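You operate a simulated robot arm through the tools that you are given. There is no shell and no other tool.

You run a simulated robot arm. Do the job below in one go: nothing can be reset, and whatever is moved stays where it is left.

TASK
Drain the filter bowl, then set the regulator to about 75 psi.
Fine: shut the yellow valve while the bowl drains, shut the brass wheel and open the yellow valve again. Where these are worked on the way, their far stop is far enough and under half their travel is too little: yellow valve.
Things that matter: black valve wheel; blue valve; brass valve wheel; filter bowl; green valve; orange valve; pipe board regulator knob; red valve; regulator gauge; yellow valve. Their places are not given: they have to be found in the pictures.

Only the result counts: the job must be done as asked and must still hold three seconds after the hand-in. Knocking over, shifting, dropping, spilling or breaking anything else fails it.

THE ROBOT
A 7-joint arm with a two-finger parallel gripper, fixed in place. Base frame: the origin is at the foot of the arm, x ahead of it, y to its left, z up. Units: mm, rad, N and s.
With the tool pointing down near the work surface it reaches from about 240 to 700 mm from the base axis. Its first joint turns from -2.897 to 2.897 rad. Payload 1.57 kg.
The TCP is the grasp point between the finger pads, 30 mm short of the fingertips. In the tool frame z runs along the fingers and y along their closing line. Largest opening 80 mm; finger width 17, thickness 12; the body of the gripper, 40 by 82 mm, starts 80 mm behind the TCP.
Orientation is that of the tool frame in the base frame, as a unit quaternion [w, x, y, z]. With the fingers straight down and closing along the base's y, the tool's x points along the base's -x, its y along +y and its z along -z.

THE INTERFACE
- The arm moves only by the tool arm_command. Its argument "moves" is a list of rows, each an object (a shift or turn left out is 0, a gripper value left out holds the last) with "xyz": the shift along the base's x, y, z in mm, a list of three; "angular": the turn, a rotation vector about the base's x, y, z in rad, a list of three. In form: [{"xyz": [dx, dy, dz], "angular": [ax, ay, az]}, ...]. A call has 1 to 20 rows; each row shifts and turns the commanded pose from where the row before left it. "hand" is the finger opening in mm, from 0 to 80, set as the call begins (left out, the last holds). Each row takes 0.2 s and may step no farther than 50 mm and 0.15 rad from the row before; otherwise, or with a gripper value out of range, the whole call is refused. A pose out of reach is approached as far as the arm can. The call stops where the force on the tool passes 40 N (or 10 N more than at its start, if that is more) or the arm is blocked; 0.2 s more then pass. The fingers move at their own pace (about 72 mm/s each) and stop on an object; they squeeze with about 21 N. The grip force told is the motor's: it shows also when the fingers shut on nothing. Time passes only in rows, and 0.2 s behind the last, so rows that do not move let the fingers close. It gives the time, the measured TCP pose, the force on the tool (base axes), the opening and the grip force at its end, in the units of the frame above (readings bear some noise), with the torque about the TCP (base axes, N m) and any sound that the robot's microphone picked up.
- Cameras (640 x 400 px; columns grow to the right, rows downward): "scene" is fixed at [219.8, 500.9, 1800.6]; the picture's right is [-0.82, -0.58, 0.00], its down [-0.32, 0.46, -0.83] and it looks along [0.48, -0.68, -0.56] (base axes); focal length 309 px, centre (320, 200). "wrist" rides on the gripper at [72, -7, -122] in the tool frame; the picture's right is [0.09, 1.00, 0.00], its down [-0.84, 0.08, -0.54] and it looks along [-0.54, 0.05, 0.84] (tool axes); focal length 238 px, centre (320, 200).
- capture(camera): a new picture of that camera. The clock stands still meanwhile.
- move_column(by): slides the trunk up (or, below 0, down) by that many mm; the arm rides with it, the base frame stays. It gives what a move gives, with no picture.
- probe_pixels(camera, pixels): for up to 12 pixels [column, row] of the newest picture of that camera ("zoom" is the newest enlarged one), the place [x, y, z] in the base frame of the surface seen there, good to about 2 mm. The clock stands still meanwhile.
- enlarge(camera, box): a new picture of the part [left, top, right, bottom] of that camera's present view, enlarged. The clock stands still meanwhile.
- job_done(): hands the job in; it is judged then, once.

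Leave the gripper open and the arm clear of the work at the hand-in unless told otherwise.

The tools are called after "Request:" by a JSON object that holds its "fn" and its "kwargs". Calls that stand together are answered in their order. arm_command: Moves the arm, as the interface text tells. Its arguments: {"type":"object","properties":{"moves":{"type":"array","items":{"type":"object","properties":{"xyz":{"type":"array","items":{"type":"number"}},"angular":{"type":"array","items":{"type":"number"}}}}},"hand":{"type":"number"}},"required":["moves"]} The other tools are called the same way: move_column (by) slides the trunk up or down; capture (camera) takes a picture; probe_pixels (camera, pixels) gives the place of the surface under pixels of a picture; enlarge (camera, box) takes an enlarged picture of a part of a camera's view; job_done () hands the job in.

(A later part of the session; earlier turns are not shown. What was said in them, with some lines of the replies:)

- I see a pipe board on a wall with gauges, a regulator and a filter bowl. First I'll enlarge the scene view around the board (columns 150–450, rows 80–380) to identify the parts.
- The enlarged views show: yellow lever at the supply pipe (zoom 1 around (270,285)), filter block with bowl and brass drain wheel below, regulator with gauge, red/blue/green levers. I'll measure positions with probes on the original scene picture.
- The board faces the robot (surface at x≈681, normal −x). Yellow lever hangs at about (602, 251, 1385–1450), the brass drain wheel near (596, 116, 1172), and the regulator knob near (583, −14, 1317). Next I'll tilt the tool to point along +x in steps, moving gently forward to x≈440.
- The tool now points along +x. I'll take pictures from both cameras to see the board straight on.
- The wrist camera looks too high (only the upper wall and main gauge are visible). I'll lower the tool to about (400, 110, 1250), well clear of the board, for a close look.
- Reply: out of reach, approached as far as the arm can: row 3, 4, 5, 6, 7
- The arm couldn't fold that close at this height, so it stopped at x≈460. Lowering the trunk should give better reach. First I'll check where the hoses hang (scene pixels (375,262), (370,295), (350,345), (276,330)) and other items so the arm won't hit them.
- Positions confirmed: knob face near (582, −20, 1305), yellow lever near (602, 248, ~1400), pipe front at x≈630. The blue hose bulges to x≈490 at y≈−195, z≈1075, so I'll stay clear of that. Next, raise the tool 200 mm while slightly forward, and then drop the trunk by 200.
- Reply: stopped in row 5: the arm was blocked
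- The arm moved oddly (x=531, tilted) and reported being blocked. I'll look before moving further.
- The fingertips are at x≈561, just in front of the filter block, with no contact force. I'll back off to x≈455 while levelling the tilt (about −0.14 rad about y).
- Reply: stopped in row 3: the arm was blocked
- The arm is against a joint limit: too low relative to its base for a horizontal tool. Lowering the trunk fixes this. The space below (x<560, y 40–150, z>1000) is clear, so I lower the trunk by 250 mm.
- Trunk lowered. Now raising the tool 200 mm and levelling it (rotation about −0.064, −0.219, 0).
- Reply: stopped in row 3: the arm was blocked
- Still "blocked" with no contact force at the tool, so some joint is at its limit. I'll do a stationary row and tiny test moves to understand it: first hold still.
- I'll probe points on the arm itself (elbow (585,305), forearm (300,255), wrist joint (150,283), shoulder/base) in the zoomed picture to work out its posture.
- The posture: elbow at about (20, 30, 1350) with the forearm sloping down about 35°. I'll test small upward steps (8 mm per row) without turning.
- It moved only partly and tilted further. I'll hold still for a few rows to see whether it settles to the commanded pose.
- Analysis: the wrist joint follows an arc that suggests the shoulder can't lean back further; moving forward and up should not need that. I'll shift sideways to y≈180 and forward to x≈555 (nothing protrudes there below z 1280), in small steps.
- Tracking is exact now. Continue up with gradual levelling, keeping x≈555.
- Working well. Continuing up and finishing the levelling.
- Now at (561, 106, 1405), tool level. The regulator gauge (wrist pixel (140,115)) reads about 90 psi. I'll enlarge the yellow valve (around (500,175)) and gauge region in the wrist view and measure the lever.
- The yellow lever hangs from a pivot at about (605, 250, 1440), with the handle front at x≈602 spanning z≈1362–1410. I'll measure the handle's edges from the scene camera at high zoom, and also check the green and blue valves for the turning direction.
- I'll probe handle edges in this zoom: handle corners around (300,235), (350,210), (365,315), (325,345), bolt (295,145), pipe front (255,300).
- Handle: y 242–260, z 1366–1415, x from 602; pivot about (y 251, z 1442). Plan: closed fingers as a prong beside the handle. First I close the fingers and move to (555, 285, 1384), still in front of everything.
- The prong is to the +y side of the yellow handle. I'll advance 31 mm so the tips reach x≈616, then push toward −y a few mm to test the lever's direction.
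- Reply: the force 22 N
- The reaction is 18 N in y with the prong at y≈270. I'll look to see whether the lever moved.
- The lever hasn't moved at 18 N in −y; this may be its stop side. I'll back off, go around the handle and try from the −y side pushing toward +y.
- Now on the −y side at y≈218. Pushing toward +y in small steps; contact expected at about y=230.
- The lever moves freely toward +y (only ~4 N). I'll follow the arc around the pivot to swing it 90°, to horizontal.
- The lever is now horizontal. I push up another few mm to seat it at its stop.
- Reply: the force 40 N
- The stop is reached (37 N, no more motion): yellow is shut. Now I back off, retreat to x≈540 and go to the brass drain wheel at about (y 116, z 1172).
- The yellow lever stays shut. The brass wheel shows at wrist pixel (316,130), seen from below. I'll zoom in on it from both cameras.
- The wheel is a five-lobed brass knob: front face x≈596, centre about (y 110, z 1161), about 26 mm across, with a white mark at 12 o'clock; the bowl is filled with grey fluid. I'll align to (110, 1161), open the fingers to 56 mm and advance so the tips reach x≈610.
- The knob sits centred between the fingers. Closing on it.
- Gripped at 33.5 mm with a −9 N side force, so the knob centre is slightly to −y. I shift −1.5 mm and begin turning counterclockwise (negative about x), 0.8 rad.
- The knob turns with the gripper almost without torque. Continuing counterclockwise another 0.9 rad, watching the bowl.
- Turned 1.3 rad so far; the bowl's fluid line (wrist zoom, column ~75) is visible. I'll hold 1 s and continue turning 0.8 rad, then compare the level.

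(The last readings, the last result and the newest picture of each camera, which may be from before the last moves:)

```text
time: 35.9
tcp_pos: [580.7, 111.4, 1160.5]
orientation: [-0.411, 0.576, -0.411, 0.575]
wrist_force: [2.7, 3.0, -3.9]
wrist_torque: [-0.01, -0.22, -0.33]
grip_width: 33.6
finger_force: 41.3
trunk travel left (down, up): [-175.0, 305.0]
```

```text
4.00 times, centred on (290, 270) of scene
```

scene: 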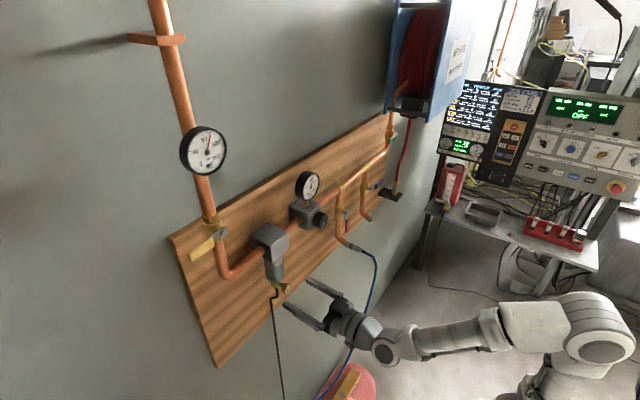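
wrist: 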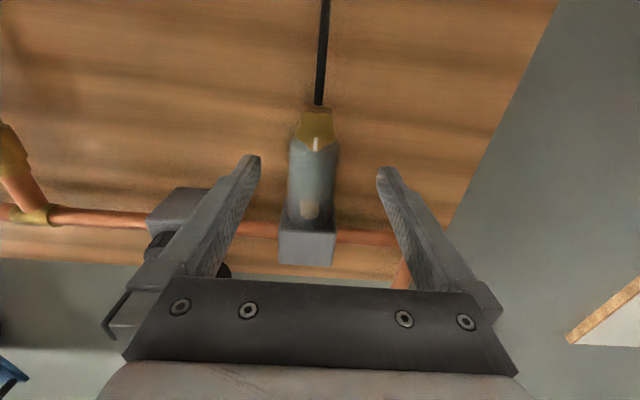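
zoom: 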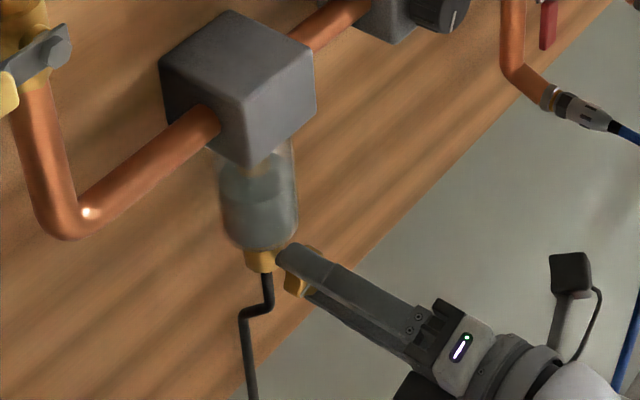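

The fluid level is dropping, so the bowl is draining at 1.9 rad open. I'll hold still for about 4 s and watch.

Request:
{"fn": "arm_command", "kwargs": {"moves": [{}, {}, {}, {}, {}, {}, {}, {}, {}, {}, {}, {}, {}, {}, {}, {}, {}, {}, {}, {}]}}

Request:
{"fn": "enlarge", "kwargs": {"camera": "wrist", "box": [180, 60, 420, 260]}}

Request:
{"fn": "enlarge", "kwargs": {"camera": "scene", "box": [250, 220, 330, 320]}}

```text
time: 40.1
tcp_pos: [580.2, 110.2, 1160.4]
orientation: [-0.412, 0.577, -0.41, 0.574]
wrist_force: [0.1, 3.7, -7.8]
wrist_torque: [0.0, 0.19, 0.16]
grip_width: 33.2
finger_force: 40.8
trunk travel left (down, up): [-175.0, 305.0]
```

```text
2.00 times, centred on (300, 160) of wrist
```

zoom: 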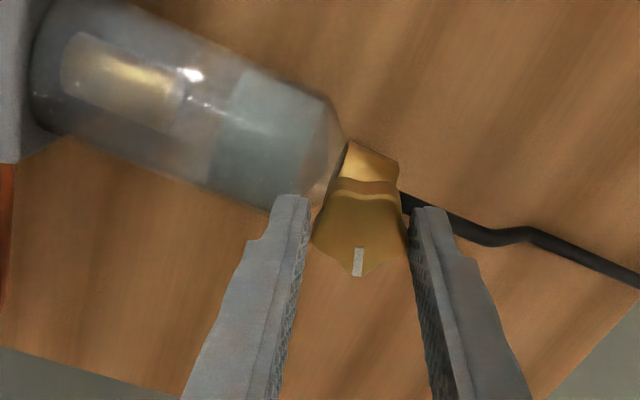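

```text
4.00 times, centred on (290, 270) of scene
```

zoom: 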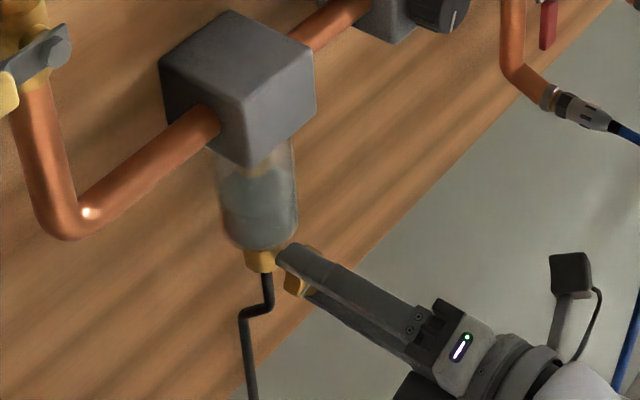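

It keeps draining slowly. Holding two more batches of 4 s.

Request:
{"fn": "arm_command", "kwargs": {"moves": [{}, {}, {}, {}, {}, {}, {}, {}, {}, {}, {}, {}, {}, {}, {}, {}, {}, {}, {}, {}]}}

Request:
{"fn": "arm_command", "kwargs": {"moves": [{}, {}, {}, {}, {}, {}, {}, {}, {}, {}, {}, {}, {}, {}, {}, {}, {}, {}, {}, {}]}}

Request:
{"fn": "enlarge", "kwargs": {"camera": "wrist", "box": [180, 60, 420, 260]}}

Request:
{"fn": "capture", "kwargs": {"camera": "scene"}}

```text
time: 44.3
tcp_pos: [580.9, 109.8, 1160.2]
orientation: [-0.411, 0.576, -0.411, 0.575]
wrist_force: [-2.4, 3.4, -9.7]
wrist_torque: [-0.02, 0.23, 0.09]
grip_width: 33.4
finger_force: 41.2
trunk travel left (down, up): [-175.0, 305.0]
```

```text
time: 48.5
tcp_pos: [579.8, 111.3, 1160.5]
orientation: [-0.411, 0.576, -0.411, 0.575]
wrist_force: [-2.1, 2.7, -9.9]
wrist_torque: [0.0, 0.2, 0.12]
grip_width: 33.1
finger_force: 41.0
trunk travel left (down, up): [-175.0, 305.0]
```

```text
2.00 times, centred on (300, 160) of wrist
```

zoom: 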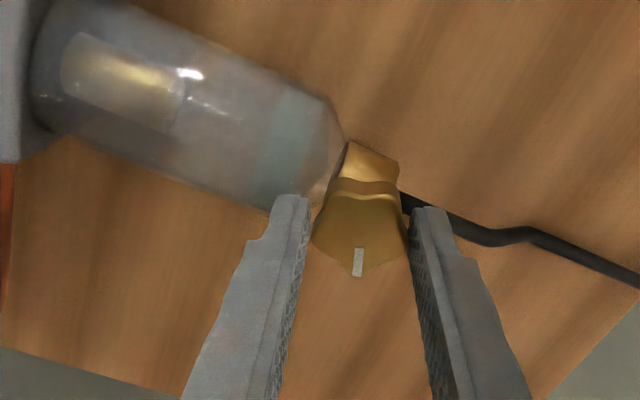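

```text
taken
```

scene: 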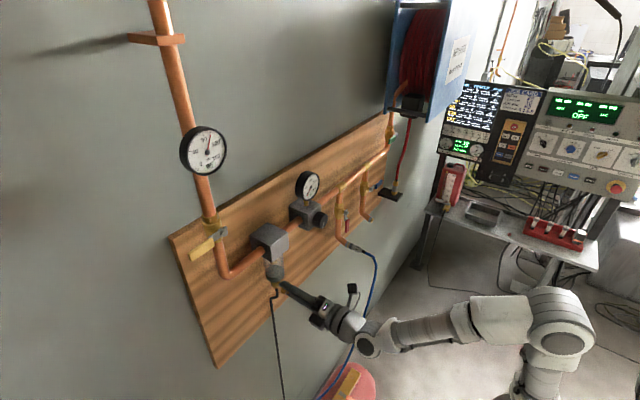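

Only a little fluid is left near the bottom. Holding another 8 s.

Request:
{"fn": "arm_command", "kwargs": {"moves": [{}, {}, {}, {}, {}, {}, {}, {}, {}, {}, {}, {}, {}, {}, {}, {}, {}, {}, {}, {}]}}

Request:
{"fn": "arm_command", "kwargs": {"moves": [{}, {}, {}, {}, {}, {}, {}, {}, {}, {}, {}, {}, {}, {}, {}, {}, {}, {}, {}, {}]}}

Request:
{"fn": "enlarge", "kwargs": {"camera": "wrist", "box": [180, 60, 420, 260]}}

Request:
{"fn": "enlarge", "kwargs": {"camera": "scene", "box": [250, 160, 350, 310]}}

```text
time: 52.7
tcp_pos: [581.1, 111.5, 1161.3]
orientation: [-0.411, 0.576, -0.412, 0.575]
wrist_force: [-2.1, 2.8, -10.2]
wrist_torque: [-0.02, 0.24, 0.07]
grip_width: 33.4
finger_force: 41.5
trunk travel left (down, up): [-175.0, 305.0]
```

```text
time: 56.9
tcp_pos: [581.0, 109.8, 1161.0]
orientation: [-0.412, 0.576, -0.41, 0.574]
wrist_force: [-1.5, 1.9, -9.3]
wrist_torque: [0.0, 0.22, 0.07]
grip_width: 33.2
finger_force: 41.3
trunk travel left (down, up): [-175.0, 305.0]
```

```text
2.00 times, centred on (300, 160) of wrist
```

zoom: 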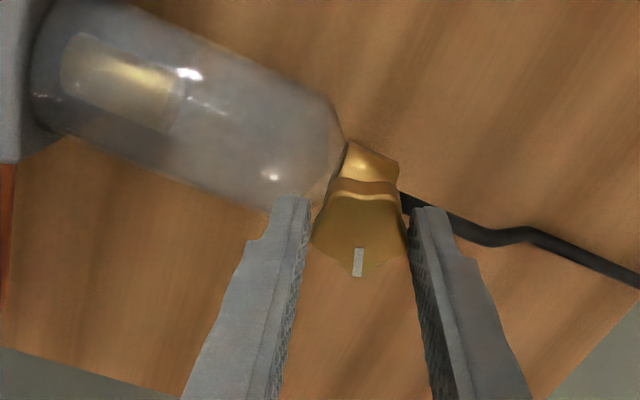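

```text
2.67 times, centred on (300, 235) of scene
```

zoom: 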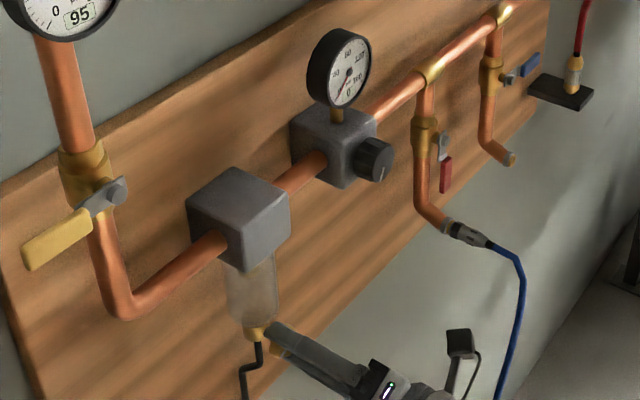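

The bowl looks empty and clear, and the regulator gauge is down to 0. I'll wait 2 s more, then turn the wheel back clockwise by 1.9 rad.

Request:
{"fn": "arm_command", "kwargs": {"moves": [{}, {}, {}, {}, {}, {}, {}, {}, {}, {}, {"angular": [0.1, 0, 0]}, {"angular": [0.1, 0, 0]}, {"angular": [0.1, 0, 0]}, {"angular": [0.1, 0, 0]}, {"angular": [0.1, 0, 0]}, {"angular": [0.1, 0, 0]}, {"angular": [0.1, 0, 0]}, {"angular": [0.1, 0, 0]}, {"angular": [0.1, 0, 0]}, {"angular": [0.1, 0, 0]}]}}

Request:
{"fn": "arm_command", "kwargs": {"moves": [{"angular": [0.1, 0, 0]}, {"angular": [0.1, 0, 0]}, {"angular": [0.1, 0, 0]}, {"angular": [0.1, 0, 0]}, {"angular": [0.1, 0, 0]}, {"angular": [0.1, 0, 0]}, {"angular": [0.1, 0, 0]}, {"angular": [0.1, 0, 0]}, {"angular": [0.1, 0, 0]}, {}]}}

Request:
{"fn": "enlarge", "kwargs": {"camera": "wrist", "box": [220, 60, 420, 220]}}

```text
time: 61.1
tcp_pos: [581.0, 111.3, 1161.3]
orientation: [0.638, -0.308, 0.636, -0.307]
wrist_force: [0.4, 3.3, -5.8]
wrist_torque: [-0.02, 0.34, -0.14]
grip_width: 33.6
finger_force: 41.4
trunk travel left (down, up): [-175.0, 305.0]
```

```text
time: 63.3
tcp_pos: [582.0, 110.1, 1161.5]
orientation: [0.708, 0.001, 0.706, 0.002]
wrist_force: [-1.5, -1.5, -2.1]
wrist_torque: [0.01, 1.12, -0.02]
grip_width: 33.4
finger_force: 41.0
trunk travel left (down, up): [-175.0, 305.0]
```

```text
2.50 times, centred on (320, 140) of wrist
```

zoom: 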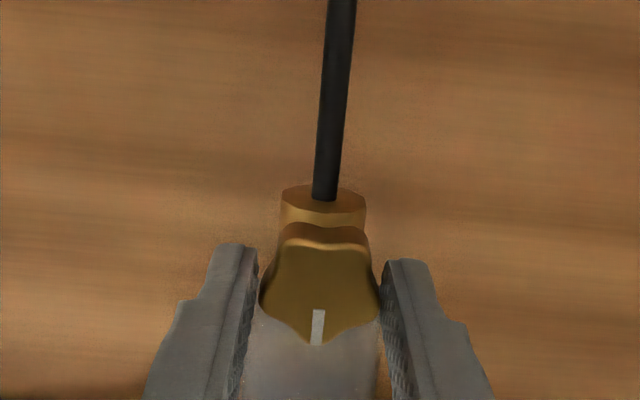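

The mark is back at 12 o'clock. I'll add a small extra clockwise turn to feel the closed stop.

Request:
{"fn": "arm_command", "kwargs": {"moves": [{"angular": [0.05, 0, 0]}, {"angular": [0.05, 0, 0]}, {"angular": [0.05, 0, 0]}]}}

Request:
{"fn": "enlarge", "kwargs": {"camera": "wrist", "box": [220, 60, 420, 220]}}

```text
time: 64.1
tcp_pos: [580.9, 109.0, 1161.8]
orientation: [0.706, 0.053, 0.704, 0.053]
wrist_force: [0.2, -0.9, -1.3]
wrist_torque: [-0.33, -0.17, -0.06]
grip_width: 33.7
finger_force: 42.0
trunk travel left (down, up): [-175.0, 305.0]
```

```text
2.50 times, centred on (320, 140) of wrist
```

zoom: 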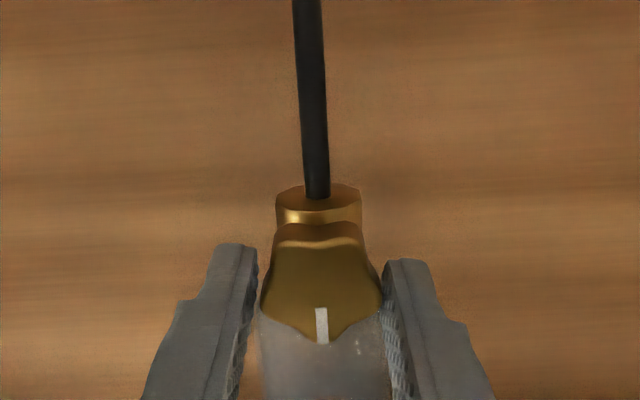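

The reaction torque of −0.33 N·m shows the closed stop; the wheel is shut. I release here without turning back, then retreat 45 mm straight out.

Request:
{"fn": "arm_command", "kwargs": {"moves": [{}, {}, {}, {"xyz": [-15, 0, 0]}, {"xyz": [-15, 0, 0]}, {"xyz": [-12, 0, 0]}, {"angular": [-0.15, 0, 0]}, {}], "hand": 60}}

Request:
{"fn": "enlarge", "kwargs": {"camera": "wrist", "box": [220, 60, 420, 260]}}

Request:
{"fn": "enlarge", "kwargs": {"camera": "scene", "box": [250, 200, 350, 310]}}

```text
time: 65.9
tcp_pos: [539.7, 109.8, 1162.3]
orientation: [0.708, 0.0, 0.707, -0.001]
wrist_force: [0.0, -0.6, -0.3]
wrist_torque: [0.01, -0.01, 0.01]
grip_width: 60.0
finger_force: 0.0
trunk travel left (down, up): [-175.0, 305.0]
```

```text
2.00 times, centred on (320, 160) of wrist
```

zoom: 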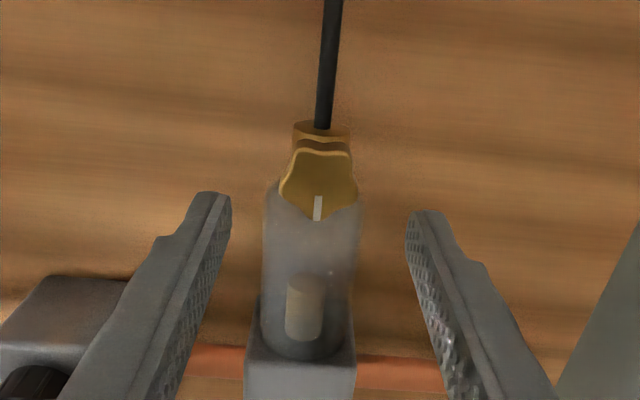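

```text
3.64 times, centred on (300, 255) of scene
```

zoom: 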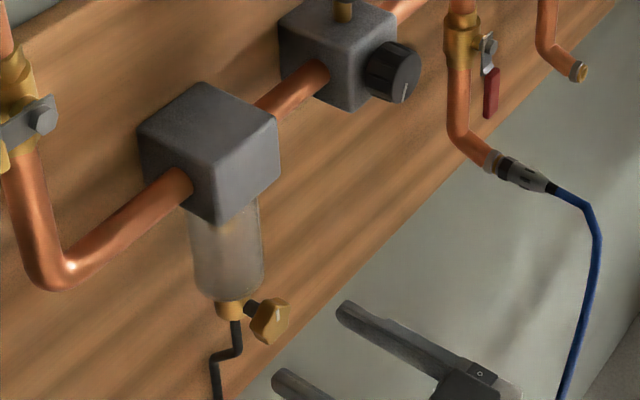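

The wheel mark is near 12 o'clock, closed, and the bowl is empty. Next: close the fingers and go up to above the yellow handle at (540, 307, 1475).

Request:
{"fn": "arm_command", "kwargs": {"moves": [{"xyz": [0, 24.6, 39]}, {"xyz": [0, 24.6, 39]}, {"xyz": [0, 24.6, 39]}, {"xyz": [0, 24.6, 39]}, {"xyz": [0, 24.6, 39]}, {"xyz": [0, 24.6, 39]}, {"xyz": [0, 24.6, 39]}, {"xyz": [0, 24.6, 39]}, {}, {}], "hand": 0}}

Request:
{"fn": "capture", "kwargs": {"camera": "wrist"}}

Request:
{"fn": "enlarge", "kwargs": {"camera": "scene", "box": [166, 110, 326, 280]}}

```text
time: 68.1
tcp_pos: [537.9, 307.0, 1474.3]
orientation: [0.708, 0.001, 0.706, -0.001]
wrist_force: [-0.7, 0.3, -0.2]
wrist_torque: [0.0, 0.0, 0.0]
grip_width: 0.0
finger_force: 21.0
trunk travel left (down, up): [-175.0, 305.0]
```

```text
taken
```

wrist: 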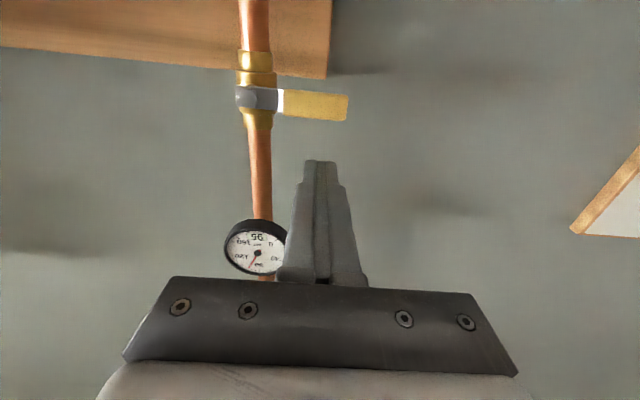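

```text
2.35 times, centred on (246, 195) of scene
```

zoom: 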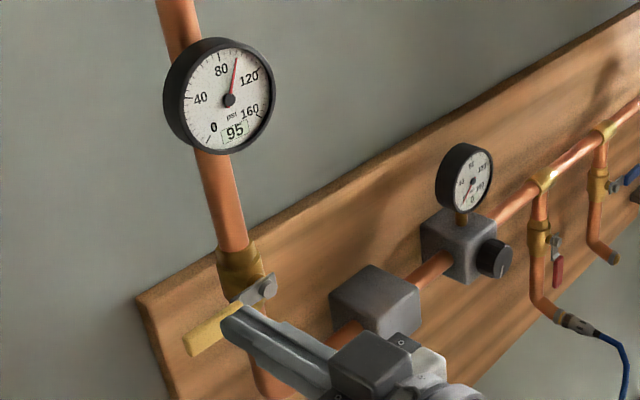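

The prong is above the horizontal yellow handle. Quick probe of the handle's position.

Request:
{"fn": "probe_pixels", "kwargs": {"camera": "wrist", "pixels": [[290, 103], [318, 106], [343, 108], [318, 96], [318, 116], [245, 97]]}}

```text
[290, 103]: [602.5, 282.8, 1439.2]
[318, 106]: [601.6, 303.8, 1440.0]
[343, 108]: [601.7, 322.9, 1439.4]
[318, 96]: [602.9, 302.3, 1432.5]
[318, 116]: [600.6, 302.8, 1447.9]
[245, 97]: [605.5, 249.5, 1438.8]
```

Handle is centred at z≈1440, y 278–327. Now advance and sweep the lever back down along the arc to vertical.

Request:
{"fn": "arm_command", "kwargs": {"moves": [{"xyz": [24, 0, 0]}, {"xyz": [24, 0, 0]}, {"xyz": [0, 0, -10]}, {"xyz": [0, 1.1, -9.3]}, {"xyz": [0, 1.4, -4.7]}, {"xyz": [0, 0.9, -4.8]}, {"xyz": [0, 0.3, -5.2]}, {"xyz": [0, 0.2, -5.3]}, {"xyz": [0, -0.8, -5.4]}, {"xyz": [0, -0.9, -5.5]}, {"xyz": [0, -2, -5.4]}, {"xyz": [0, -2, -5.5]}, {"xyz": [0, -3.3, -5.1]}, {"xyz": [0, -3.4, -5.2]}, {"xyz": [0, -4.5, -4.4]}, {"xyz": [0, -4.5, -4.4]}, {"xyz": [0, -8.2, -5.4]}, {"xyz": [0, -4.6, -2]}, {"xyz": [0, -4.7, -1.9]}]}}

Request:
{"fn": "enlarge", "kwargs": {"camera": "scene", "box": [166, 110, 326, 280]}}

```text
time: 72.1
tcp_pos: [584.7, 272.3, 1383.2]
orientation: [0.708, 0.0, 0.706, 0.0]
wrist_force: [-2.2, 2.6, 1.3]
wrist_torque: [0.02, -0.05, 0.01]
grip_width: 0.0
finger_force: 20.7
trunk travel left (down, up): [-175.0, 305.0]
```

```text
2.35 times, centred on (246, 195) of scene
```

zoom: 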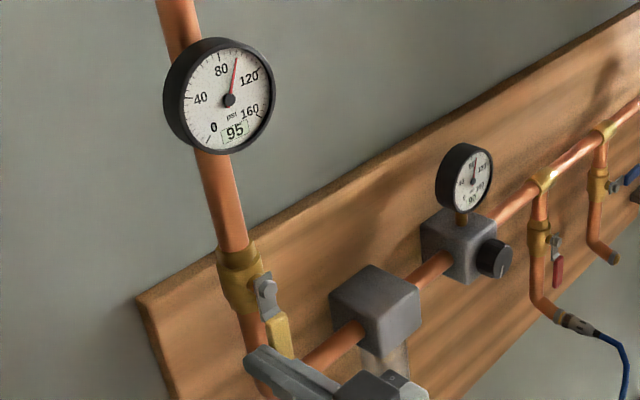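

The lever is back to vertical and the gauge reads pressure again. A small extra push toward −y will seat it on the open stop, then I back off.

Request:
{"fn": "arm_command", "kwargs": {"moves": [{"xyz": [0, -2, 0]}, {"xyz": [0, -2, 0]}, {"xyz": [0, -2, 0]}]}}

Request:
{"fn": "arm_command", "kwargs": {"moves": [{"xyz": [0, 10, 0]}, {"xyz": [0, 10, 0]}, {"xyz": [-15, 0, 0]}, {"xyz": [-18, 0, 0]}, {}]}}

Request:
{"fn": "capture", "kwargs": {"camera": "wrist"}}

Request:
{"fn": "enlarge", "kwargs": {"camera": "scene", "box": [286, 160, 346, 240]}}

```text
time: 72.9
tcp_pos: [585.4, 268.3, 1383.5]
orientation: [0.707, -0.002, 0.707, 0.0]
wrist_force: [-0.7, 11.2, -2.4]
wrist_torque: [-0.05, 0.05, 0.12]
grip_width: 0.0
finger_force: 20.8
trunk travel left (down, up): [-175.0, 305.0]
```

```text
time: 74.1
tcp_pos: [552.6, 285.1, 1384.4]
orientation: [0.707, 0.0, 0.707, 0.0]
wrist_force: [0.4, 0.0, 0.8]
wrist_torque: [-0.03, 0.0, -0.02]
grip_width: 0.1
finger_force: 21.1
trunk travel left (down, up): [-175.0, 305.0]
```

```text
taken
```

wrist: 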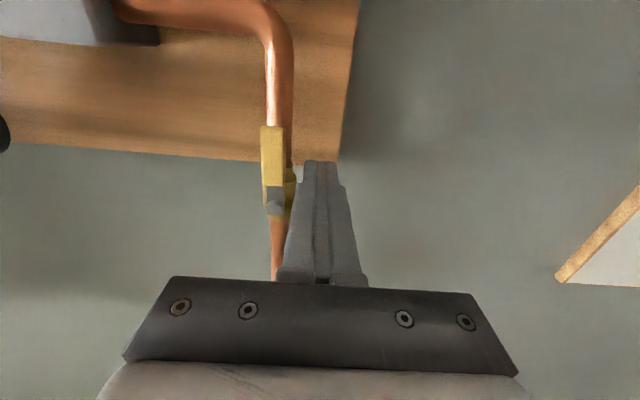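

```text
5.00 times, centred on (316, 200) of scene
```

zoom: 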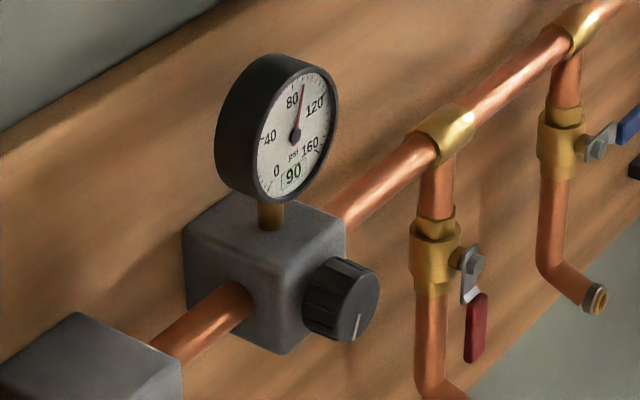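

Yellow is fully open again and the regulator gauge shows 90. The knob (zoom (340,295)) has a white mark near 6 o'clock. For reach, I'll move to (540, 115, 1170), raise the trunk 180 mm there, then go to the knob.

Request:
{"fn": "arm_command", "kwargs": {"moves": [{"xyz": [-13, 0, 0]}, {"xyz": [0, -28.3, -35.7]}, {"xyz": [0, -28.3, -35.7]}, {"xyz": [0, -28.3, -35.7]}, {"xyz": [0, -28.3, -35.7]}, {"xyz": [0, -28.3, -35.7]}, {"xyz": [0, -28.3, -35.7]}, {}], "hand": 70}}

Request:
{"fn": "move_column", "kwargs": {"by": 180}}

Request:
{"fn": "capture", "kwargs": {"camera": "scene"}}

Request:
{"fn": "capture", "kwargs": {"camera": "wrist"}}

```text
time: 75.9
tcp_pos: [541.2, 115.7, 1169.5]
orientation: [0.708, 0.001, 0.707, 0.0]
wrist_force: [0.0, -0.8, -0.4]
wrist_torque: [0.0, 0.02, -0.01]
grip_width: 69.9
finger_force: 0.1
trunk travel left (down, up): [-175.0, 305.0]
```

```text
time: 77.9
tcp_pos: [539.9, 116.1, 1350.2]
orientation: [0.708, 0.0, 0.706, 0.0]
wrist_force: [-0.6, -0.2, -0.6]
wrist_torque: [0.02, 0.03, 0.01]
grip_width: 70.4
finger_force: 0.0
trunk travel left (down, up): [-355.0, 125.0]
```

```text
taken
```

scene: 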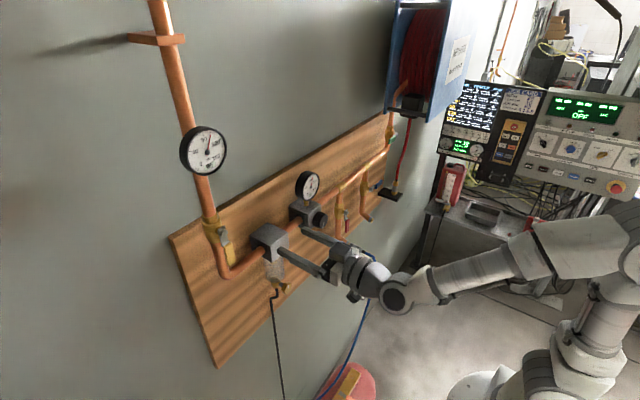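

```text
taken
```

wrist: 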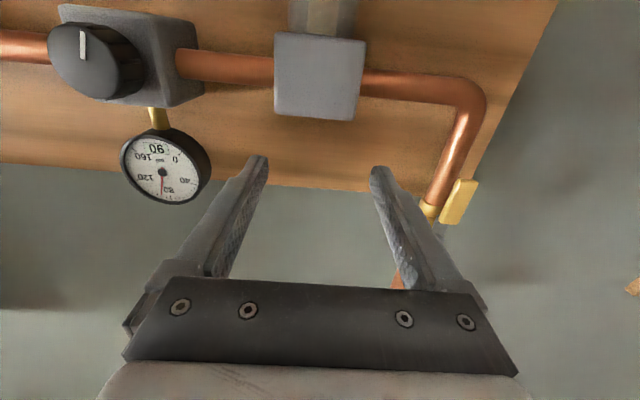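

The knob's face is at wrist pixel (83,58) with the mark pointing down (image is upside down, so the mark is toward 6 o'clock). I'll probe its face and edges.

Request:
{"fn": "probe_pixels", "kwargs": {"camera": "wrist", "pixels": [[83, 58], [55, 58], [112, 62], [83, 30], [83, 88], [83, 40], [130, 70], [150, 60], [180, 50], [70, 75], [100, 40], [165, 175]]}}

Request:
{"fn": "enlarge", "kwargs": {"camera": "wrist", "box": [20, 0, 220, 220]}}

```text
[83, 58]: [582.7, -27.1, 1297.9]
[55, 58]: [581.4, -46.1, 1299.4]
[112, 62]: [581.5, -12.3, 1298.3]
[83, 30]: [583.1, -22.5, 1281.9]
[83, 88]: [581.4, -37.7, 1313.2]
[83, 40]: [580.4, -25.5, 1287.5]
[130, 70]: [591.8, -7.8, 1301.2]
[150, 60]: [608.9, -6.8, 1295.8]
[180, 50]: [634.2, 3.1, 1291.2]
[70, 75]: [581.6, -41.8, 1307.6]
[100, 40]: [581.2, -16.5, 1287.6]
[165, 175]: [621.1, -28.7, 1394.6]
```

```text
1.82 times, centred on (120, 110) of wrist
```

zoom: 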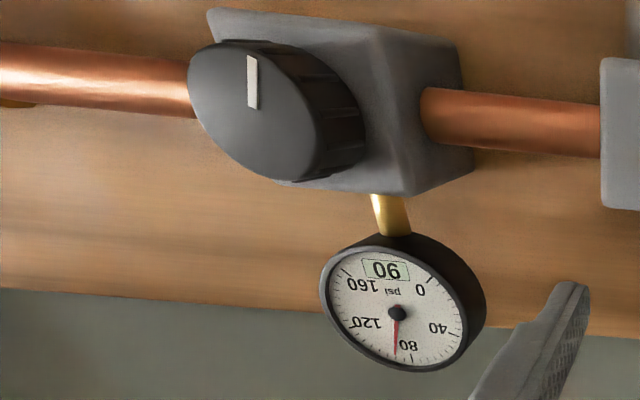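

Knob: face at x≈582, centre about (y −28, z 1300), roughly 40 mm across. I'll align at (540, −28, 1300) and check.

Request:
{"fn": "arm_command", "kwargs": {"moves": [{"xyz": [0, -36, -12.5]}, {"xyz": [0, -36, -12.5]}, {"xyz": [0, -36, -12.5]}, {"xyz": [0, -36, -12.5]}, {}], "hand": 66}}

Request:
{"fn": "capture", "kwargs": {"camera": "wrist"}}

Request:
{"fn": "capture", "kwargs": {"camera": "scene"}}

```text
time: 79.1
tcp_pos: [541.3, -27.8, 1299.3]
orientation: [0.708, 0.001, 0.706, 0.0]
wrist_force: [0.0, 0.3, 0.0]
wrist_torque: [0.04, -0.01, -0.04]
grip_width: 65.9
finger_force: 0.1
trunk travel left (down, up): [-355.0, 125.0]
```

```text
taken
```

wrist: 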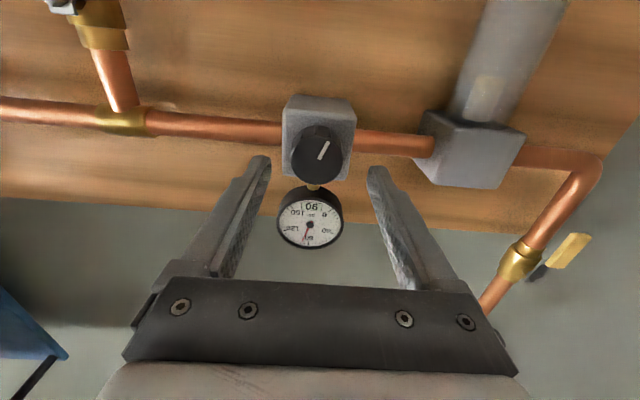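

```text
taken
```

scene: 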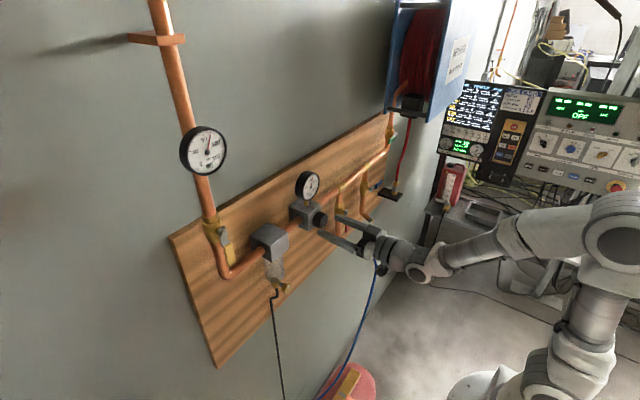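

The knob is centred between the fingers in the wrist view at (317,155). Probing its edges for the exact centre.

Request:
{"fn": "probe_pixels", "kwargs": {"camera": "wrist", "pixels": [[317, 155], [294, 155], [341, 155], [318, 130], [318, 180], [322, 150], [300, 115], [345, 110]]}}

Request:
{"fn": "enlarge", "kwargs": {"camera": "wrist", "box": [260, 80, 380, 260]}}

```text
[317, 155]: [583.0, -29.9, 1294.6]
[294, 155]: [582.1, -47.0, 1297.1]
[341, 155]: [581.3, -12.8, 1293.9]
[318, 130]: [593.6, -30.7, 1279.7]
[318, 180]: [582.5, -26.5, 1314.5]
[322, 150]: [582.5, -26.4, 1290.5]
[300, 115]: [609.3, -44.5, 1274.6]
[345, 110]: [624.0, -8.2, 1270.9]
```

```text
2.22 times, centred on (320, 170) of wrist
```

zoom: 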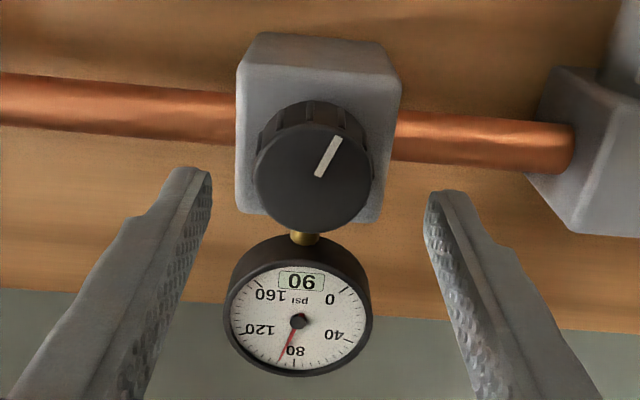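

Knob centre ≈ (y −29.5, z 1298), radius ≈18–19 mm. I'll adjust by (−1.5, −1.5), advance 28 mm (tips to x≈599, block is at 609) and close.

Request:
{"fn": "arm_command", "kwargs": {"moves": [{"xyz": [0, -1.5, -1.5]}, {"xyz": [10, 0, 0]}, {"xyz": [10, 0, 0]}, {"xyz": [8, 0, 0]}, {}]}}

Request:
{"fn": "arm_command", "kwargs": {"moves": [{}, {}, {}, {}], "hand": 0}}

Request:
{"fn": "capture", "kwargs": {"camera": "wrist"}}

Request:
{"fn": "enlarge", "kwargs": {"camera": "scene", "box": [286, 160, 346, 240]}}

```text
time: 80.3
tcp_pos: [567.9, -30.8, 1298.3]
orientation: [0.708, 0.0, 0.706, 0.0]
wrist_force: [0.3, -0.1, 0.4]
wrist_torque: [0.0, -0.01, -0.01]
grip_width: 65.7
finger_force: 0.1
trunk travel left (down, up): [-355.0, 125.0]
```

```text
time: 81.3
tcp_pos: [567.5, -30.3, 1297.6]
orientation: [0.707, 0.001, 0.707, -0.001]
wrist_force: [2.5, -2.7, 0.7]
wrist_torque: [-0.04, 0.01, -0.14]
grip_width: 40.7
finger_force: 44.7
trunk travel left (down, up): [-355.0, 125.0]
```

```text
taken
```

wrist: 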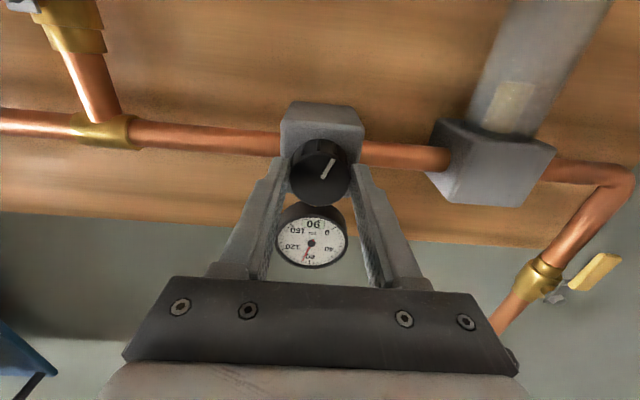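

```text
5.00 times, centred on (316, 200) of scene
```

zoom: 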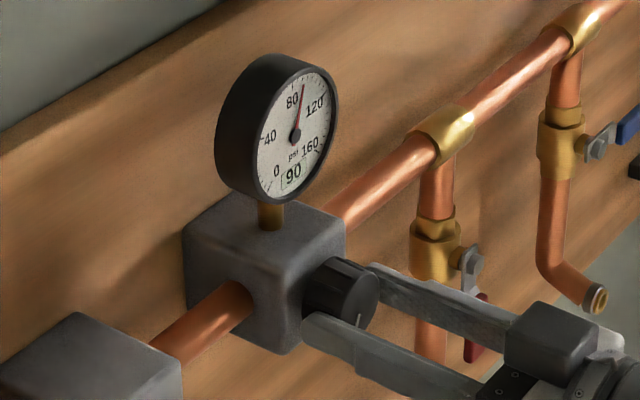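

Gripped at 40.7 mm. The gauge is visible from both cameras (90 psi). Turn 0.2 rad counterclockwise (negative about x) and read the gauge.

Request:
{"fn": "arm_command", "kwargs": {"moves": [{"angular": [-0.1, 0, 0]}, {"angular": [-0.1, 0, 0]}, {}, {}, {}]}}

Request:
{"fn": "enlarge", "kwargs": {"camera": "wrist", "box": [260, 120, 370, 280]}}

Request:
{"fn": "enlarge", "kwargs": {"camera": "scene", "box": [286, 160, 346, 240]}}

```text
time: 82.5
tcp_pos: [569.0, -30.1, 1298.7]
orientation: [0.704, -0.07, 0.703, -0.071]
wrist_force: [0.6, -3.5, 0.6]
wrist_torque: [0.0, -0.11, -0.17]
grip_width: 40.7
finger_force: 45.4
trunk travel left (down, up): [-355.0, 125.0]
```

```text
2.50 times, centred on (315, 200) of wrist
```

zoom: 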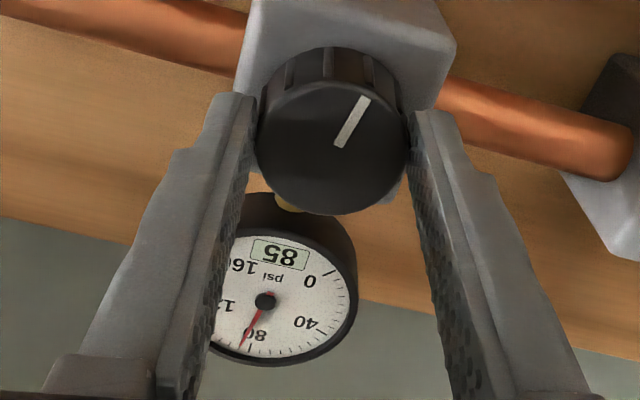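

```text
5.00 times, centred on (316, 200) of scene
```

zoom: 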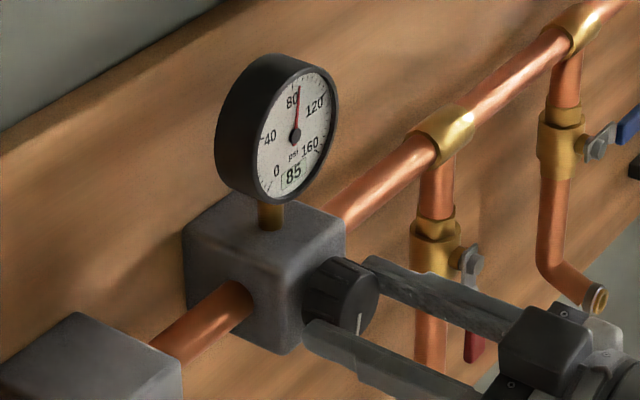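

Now 85 psi — the right direction, about 25 psi per rad. Turn another 0.3 rad and let it settle.

Request:
{"fn": "arm_command", "kwargs": {"moves": [{"angular": [-0.1, 0, 0]}, {"angular": [-0.1, 0, 0]}, {"angular": [-0.1, 0, 0]}, {}, {}, {}, {}, {}, {}]}}

Request:
{"fn": "enlarge", "kwargs": {"camera": "scene", "box": [286, 160, 346, 240]}}

```text
time: 84.5
tcp_pos: [567.1, -30.5, 1298.7]
orientation: [0.686, -0.175, 0.684, -0.174]
wrist_force: [2.1, -9.0, 6.6]
wrist_torque: [0.0, -0.31, -0.25]
grip_width: 40.7
finger_force: 44.8
trunk travel left (down, up): [-355.0, 125.0]
```

```text
5.00 times, centred on (316, 200) of scene
```

zoom: 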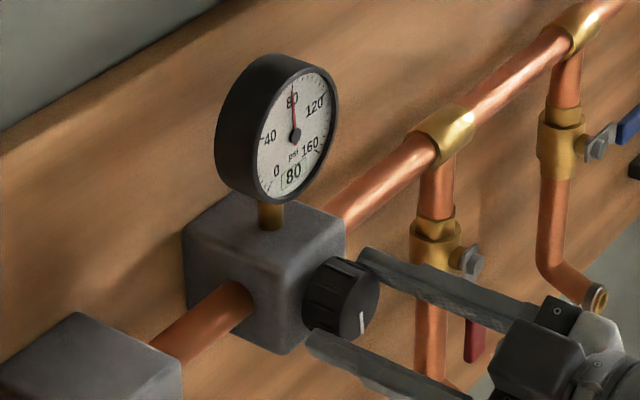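

Reads 80. I'll zoom tighter to check whether the display is rounded, and turn another 0.1 rad.

Request:
{"fn": "arm_command", "kwargs": {"moves": [{"angular": [-0.1, 0, 0]}, {}, {}, {}, {}, {}]}}

Request:
{"fn": "enlarge", "kwargs": {"camera": "scene", "box": [294, 168, 324, 204]}}

Request:
{"fn": "enlarge", "kwargs": {"camera": "wrist", "box": [220, 120, 370, 280]}}

```text
time: 85.9
tcp_pos: [568.2, -31.2, 1298.2]
orientation: [0.676, -0.209, 0.675, -0.209]
wrist_force: [7.1, -10.3, 10.0]
wrist_torque: [0.02, -0.18, -0.4]
grip_width: 40.8
finger_force: 44.9
trunk travel left (down, up): [-355.0, 125.0]
```

```text
11.11 times, centred on (309, 186) of scene
```

zoom: 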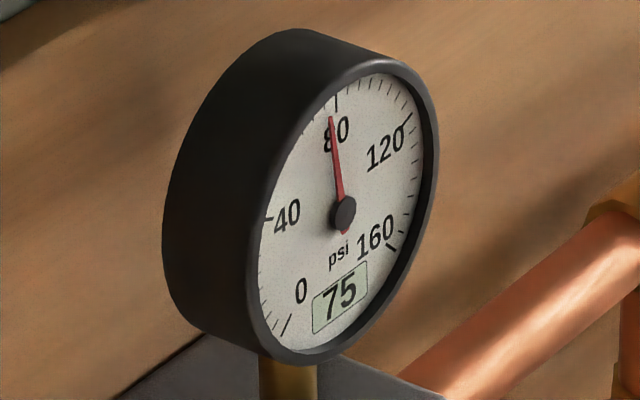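

```text
2.50 times, centred on (295, 200) of wrist
```

zoom: 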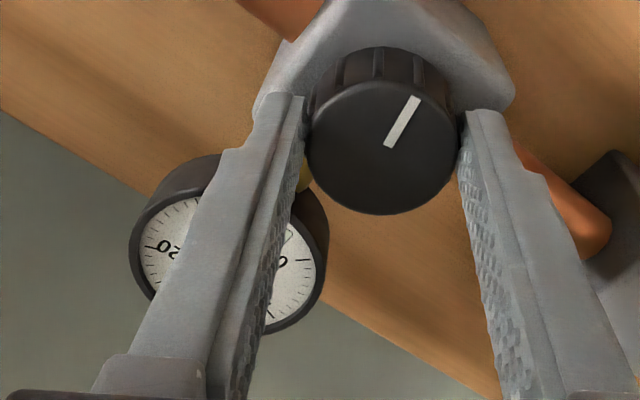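

The display shows 75 (it seems rounded to 5s; by slope I'm at about 76–77). I'll turn another 0.06 rad to centre it and re-read.

Request:
{"fn": "arm_command", "kwargs": {"moves": [{"angular": [-0.06, 0, 0]}, {}, {}, {}, {}, {}]}}

Request:
{"fn": "enlarge", "kwargs": {"camera": "scene", "box": [294, 168, 324, 204]}}

```text
time: 87.3
tcp_pos: [568.3, -30.8, 1299.5]
orientation: [0.67, -0.228, 0.668, -0.229]
wrist_force: [6.4, -11.4, 12.5]
wrist_torque: [0.03, -0.35, -0.42]
grip_width: 40.9
finger_force: 44.8
trunk travel left (down, up): [-355.0, 125.0]
```

```text
11.11 times, centred on (309, 186) of scene
```

zoom: 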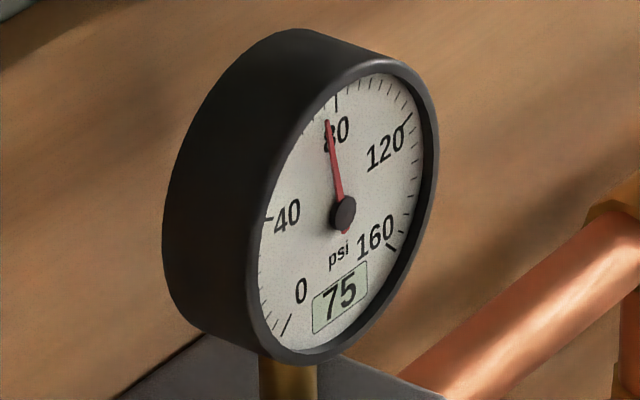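

Needle geometry gives about 75–75.7 psi. I'll release the knob by opening the fingers, then retreat 40 mm and re-read.

Request:
{"fn": "arm_command", "kwargs": {"moves": [{}, {}, {}], "hand": 64}}

Request:
{"fn": "arm_command", "kwargs": {"moves": [{"xyz": [-10, 0, 0]}, {"xyz": [-12, 0, 0]}, {"xyz": [-12, 0, 0]}, {}]}}

Request:
{"fn": "enlarge", "kwargs": {"camera": "scene", "box": [294, 168, 324, 204]}}

Request:
{"fn": "capture", "kwargs": {"camera": "wrist"}}

```text
time: 88.1
tcp_pos: [567.3, -29.2, 1297.0]
orientation: [0.669, -0.23, 0.669, -0.228]
wrist_force: [-0.6, 0.8, -0.1]
wrist_torque: [0.01, 0.02, 0.04]
grip_width: 64.0
finger_force: 0.1
trunk travel left (down, up): [-355.0, 125.0]
```

```text
time: 89.1
tcp_pos: [533.3, -28.2, 1297.6]
orientation: [0.67, -0.229, 0.669, -0.229]
wrist_force: [0.5, -0.4, -0.2]
wrist_torque: [0.01, -0.01, 0.03]
grip_width: 64.0
finger_force: 0.0
trunk travel left (down, up): [-355.0, 125.0]
```

```text
11.11 times, centred on (309, 186) of scene
```

zoom: 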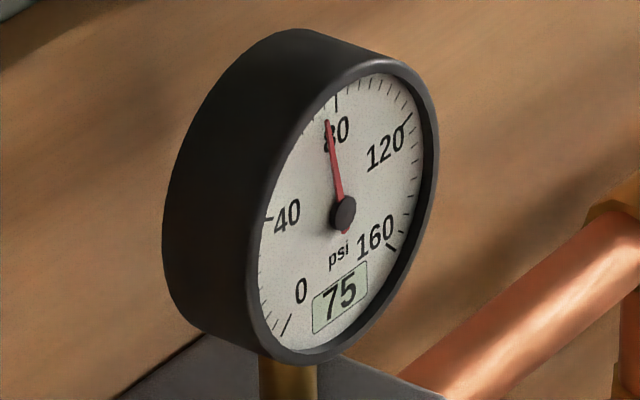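

```text
taken
```

wrist: 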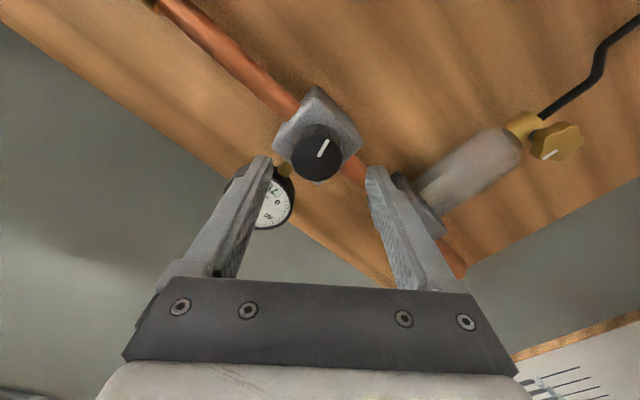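

Holding at 75 after release. I'll rotate the tool back level (away from the knob), wait a few seconds, and do a final check of gauge, bowl, wheel and yellow lever.

Request:
{"fn": "arm_command", "kwargs": {"moves": [{"angular": [0.11, 0, 0]}, {"angular": [0.11, 0, 0]}, {"angular": [0.11, 0, 0]}, {"angular": [0.11, 0, 0]}, {"angular": [0.11, 0, 0]}, {"angular": [0.11, 0, 0]}, {}, {}, {}, {}, {}, {}, {}, {}, {}, {}, {}, {}], "hand": 80}}

Request:
{"fn": "enlarge", "kwargs": {"camera": "wrist", "box": [250, 100, 390, 280]}}

Request:
{"fn": "enlarge", "kwargs": {"camera": "scene", "box": [180, 120, 340, 300]}}

```text
time: 92.9
tcp_pos: [534.7, -29.7, 1298.0]
orientation: [0.707, 0.001, 0.707, -0.001]
wrist_force: [0.1, 0.0, -0.4]
wrist_torque: [-0.01, 0.0, -0.02]
grip_width: 80.2
finger_force: 0.0
trunk travel left (down, up): [-355.0, 125.0]
```

```text
2.22 times, centred on (320, 190) of wrist
```

zoom: 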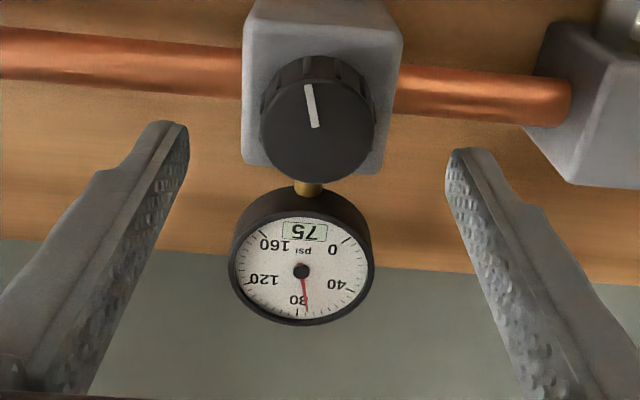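

```text
2.22 times, centred on (260, 210) of scene
```

zoom: 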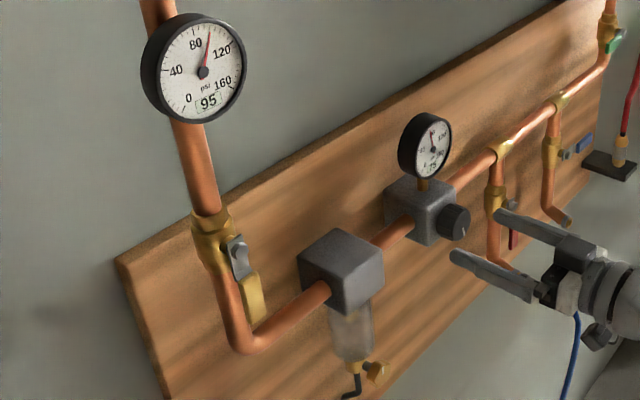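

Gauge reads 75 steadily, the bowl is empty, the wheel is shut and the yellow lever is vertical. I'll take one tighter look at the gauge and wheel and then retreat slightly more.

Request:
{"fn": "arm_command", "kwargs": {"moves": [{"xyz": [-10, 0, 0]}, {"xyz": [-10, 0, 0]}, {}, {}, {}]}}

Request:
{"fn": "enlarge", "kwargs": {"camera": "wrist", "box": [285, 170, 345, 230]}}

Request:
{"fn": "enlarge", "kwargs": {"camera": "scene", "box": [250, 230, 310, 310]}}

```text
time: 94.1
tcp_pos: [512.1, -30.5, 1297.5]
orientation: [0.708, 0.0, 0.706, 0.0]
wrist_force: [0.5, 0.0, 0.5]
wrist_torque: [-0.01, 0.02, 0.03]
grip_width: 79.7
finger_force: 0.0
trunk travel left (down, up): [-355.0, 125.0]
```

```text
6.67 times, centred on (315, 200) of wrist
```

zoom: 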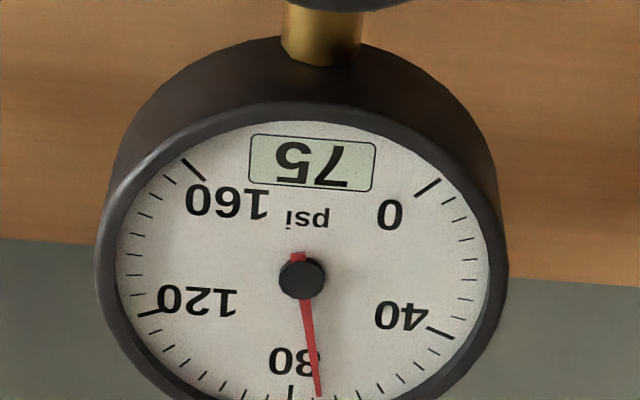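

```text
5.00 times, centred on (280, 270) of scene
```

zoom: 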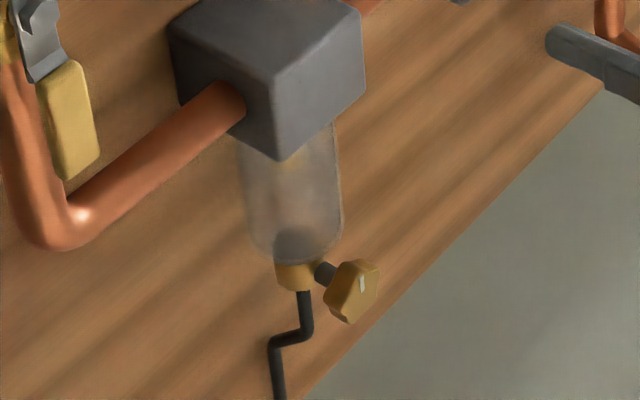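

The needle sits at about 75 psi, the bowl is clear, the brass wheel is shut, the yellow valve is open, and the gripper is open and clear of the board. Handing in.

Request:
{"fn": "job_done", "kwargs": {}}

```text
The job is handed in.
```

The filter bowl is drained, the regulator reads 75 psi, and I've handed the job in.

- **Yellow valve:** I shut it fully to its stop while the bowl drained. It is now open again, with the lever back in its starting position.
- **Filter bowl:** I opened the brass wheel about 1.9 rad and held it for roughly 25 s until the bowl looked empty. I then shut the wheel until I felt its stop.
- **Regulator:** I turned the knob counterclockwise about 0.66 rad in all, from 90 psi. The display seems to round to the nearest 5, but the needle also sits at about 75. The reading held for about 6 seconds after I let go of the knob.

I left the black wheel and the other coloured valves alone. The gripper is open and clear of the board.
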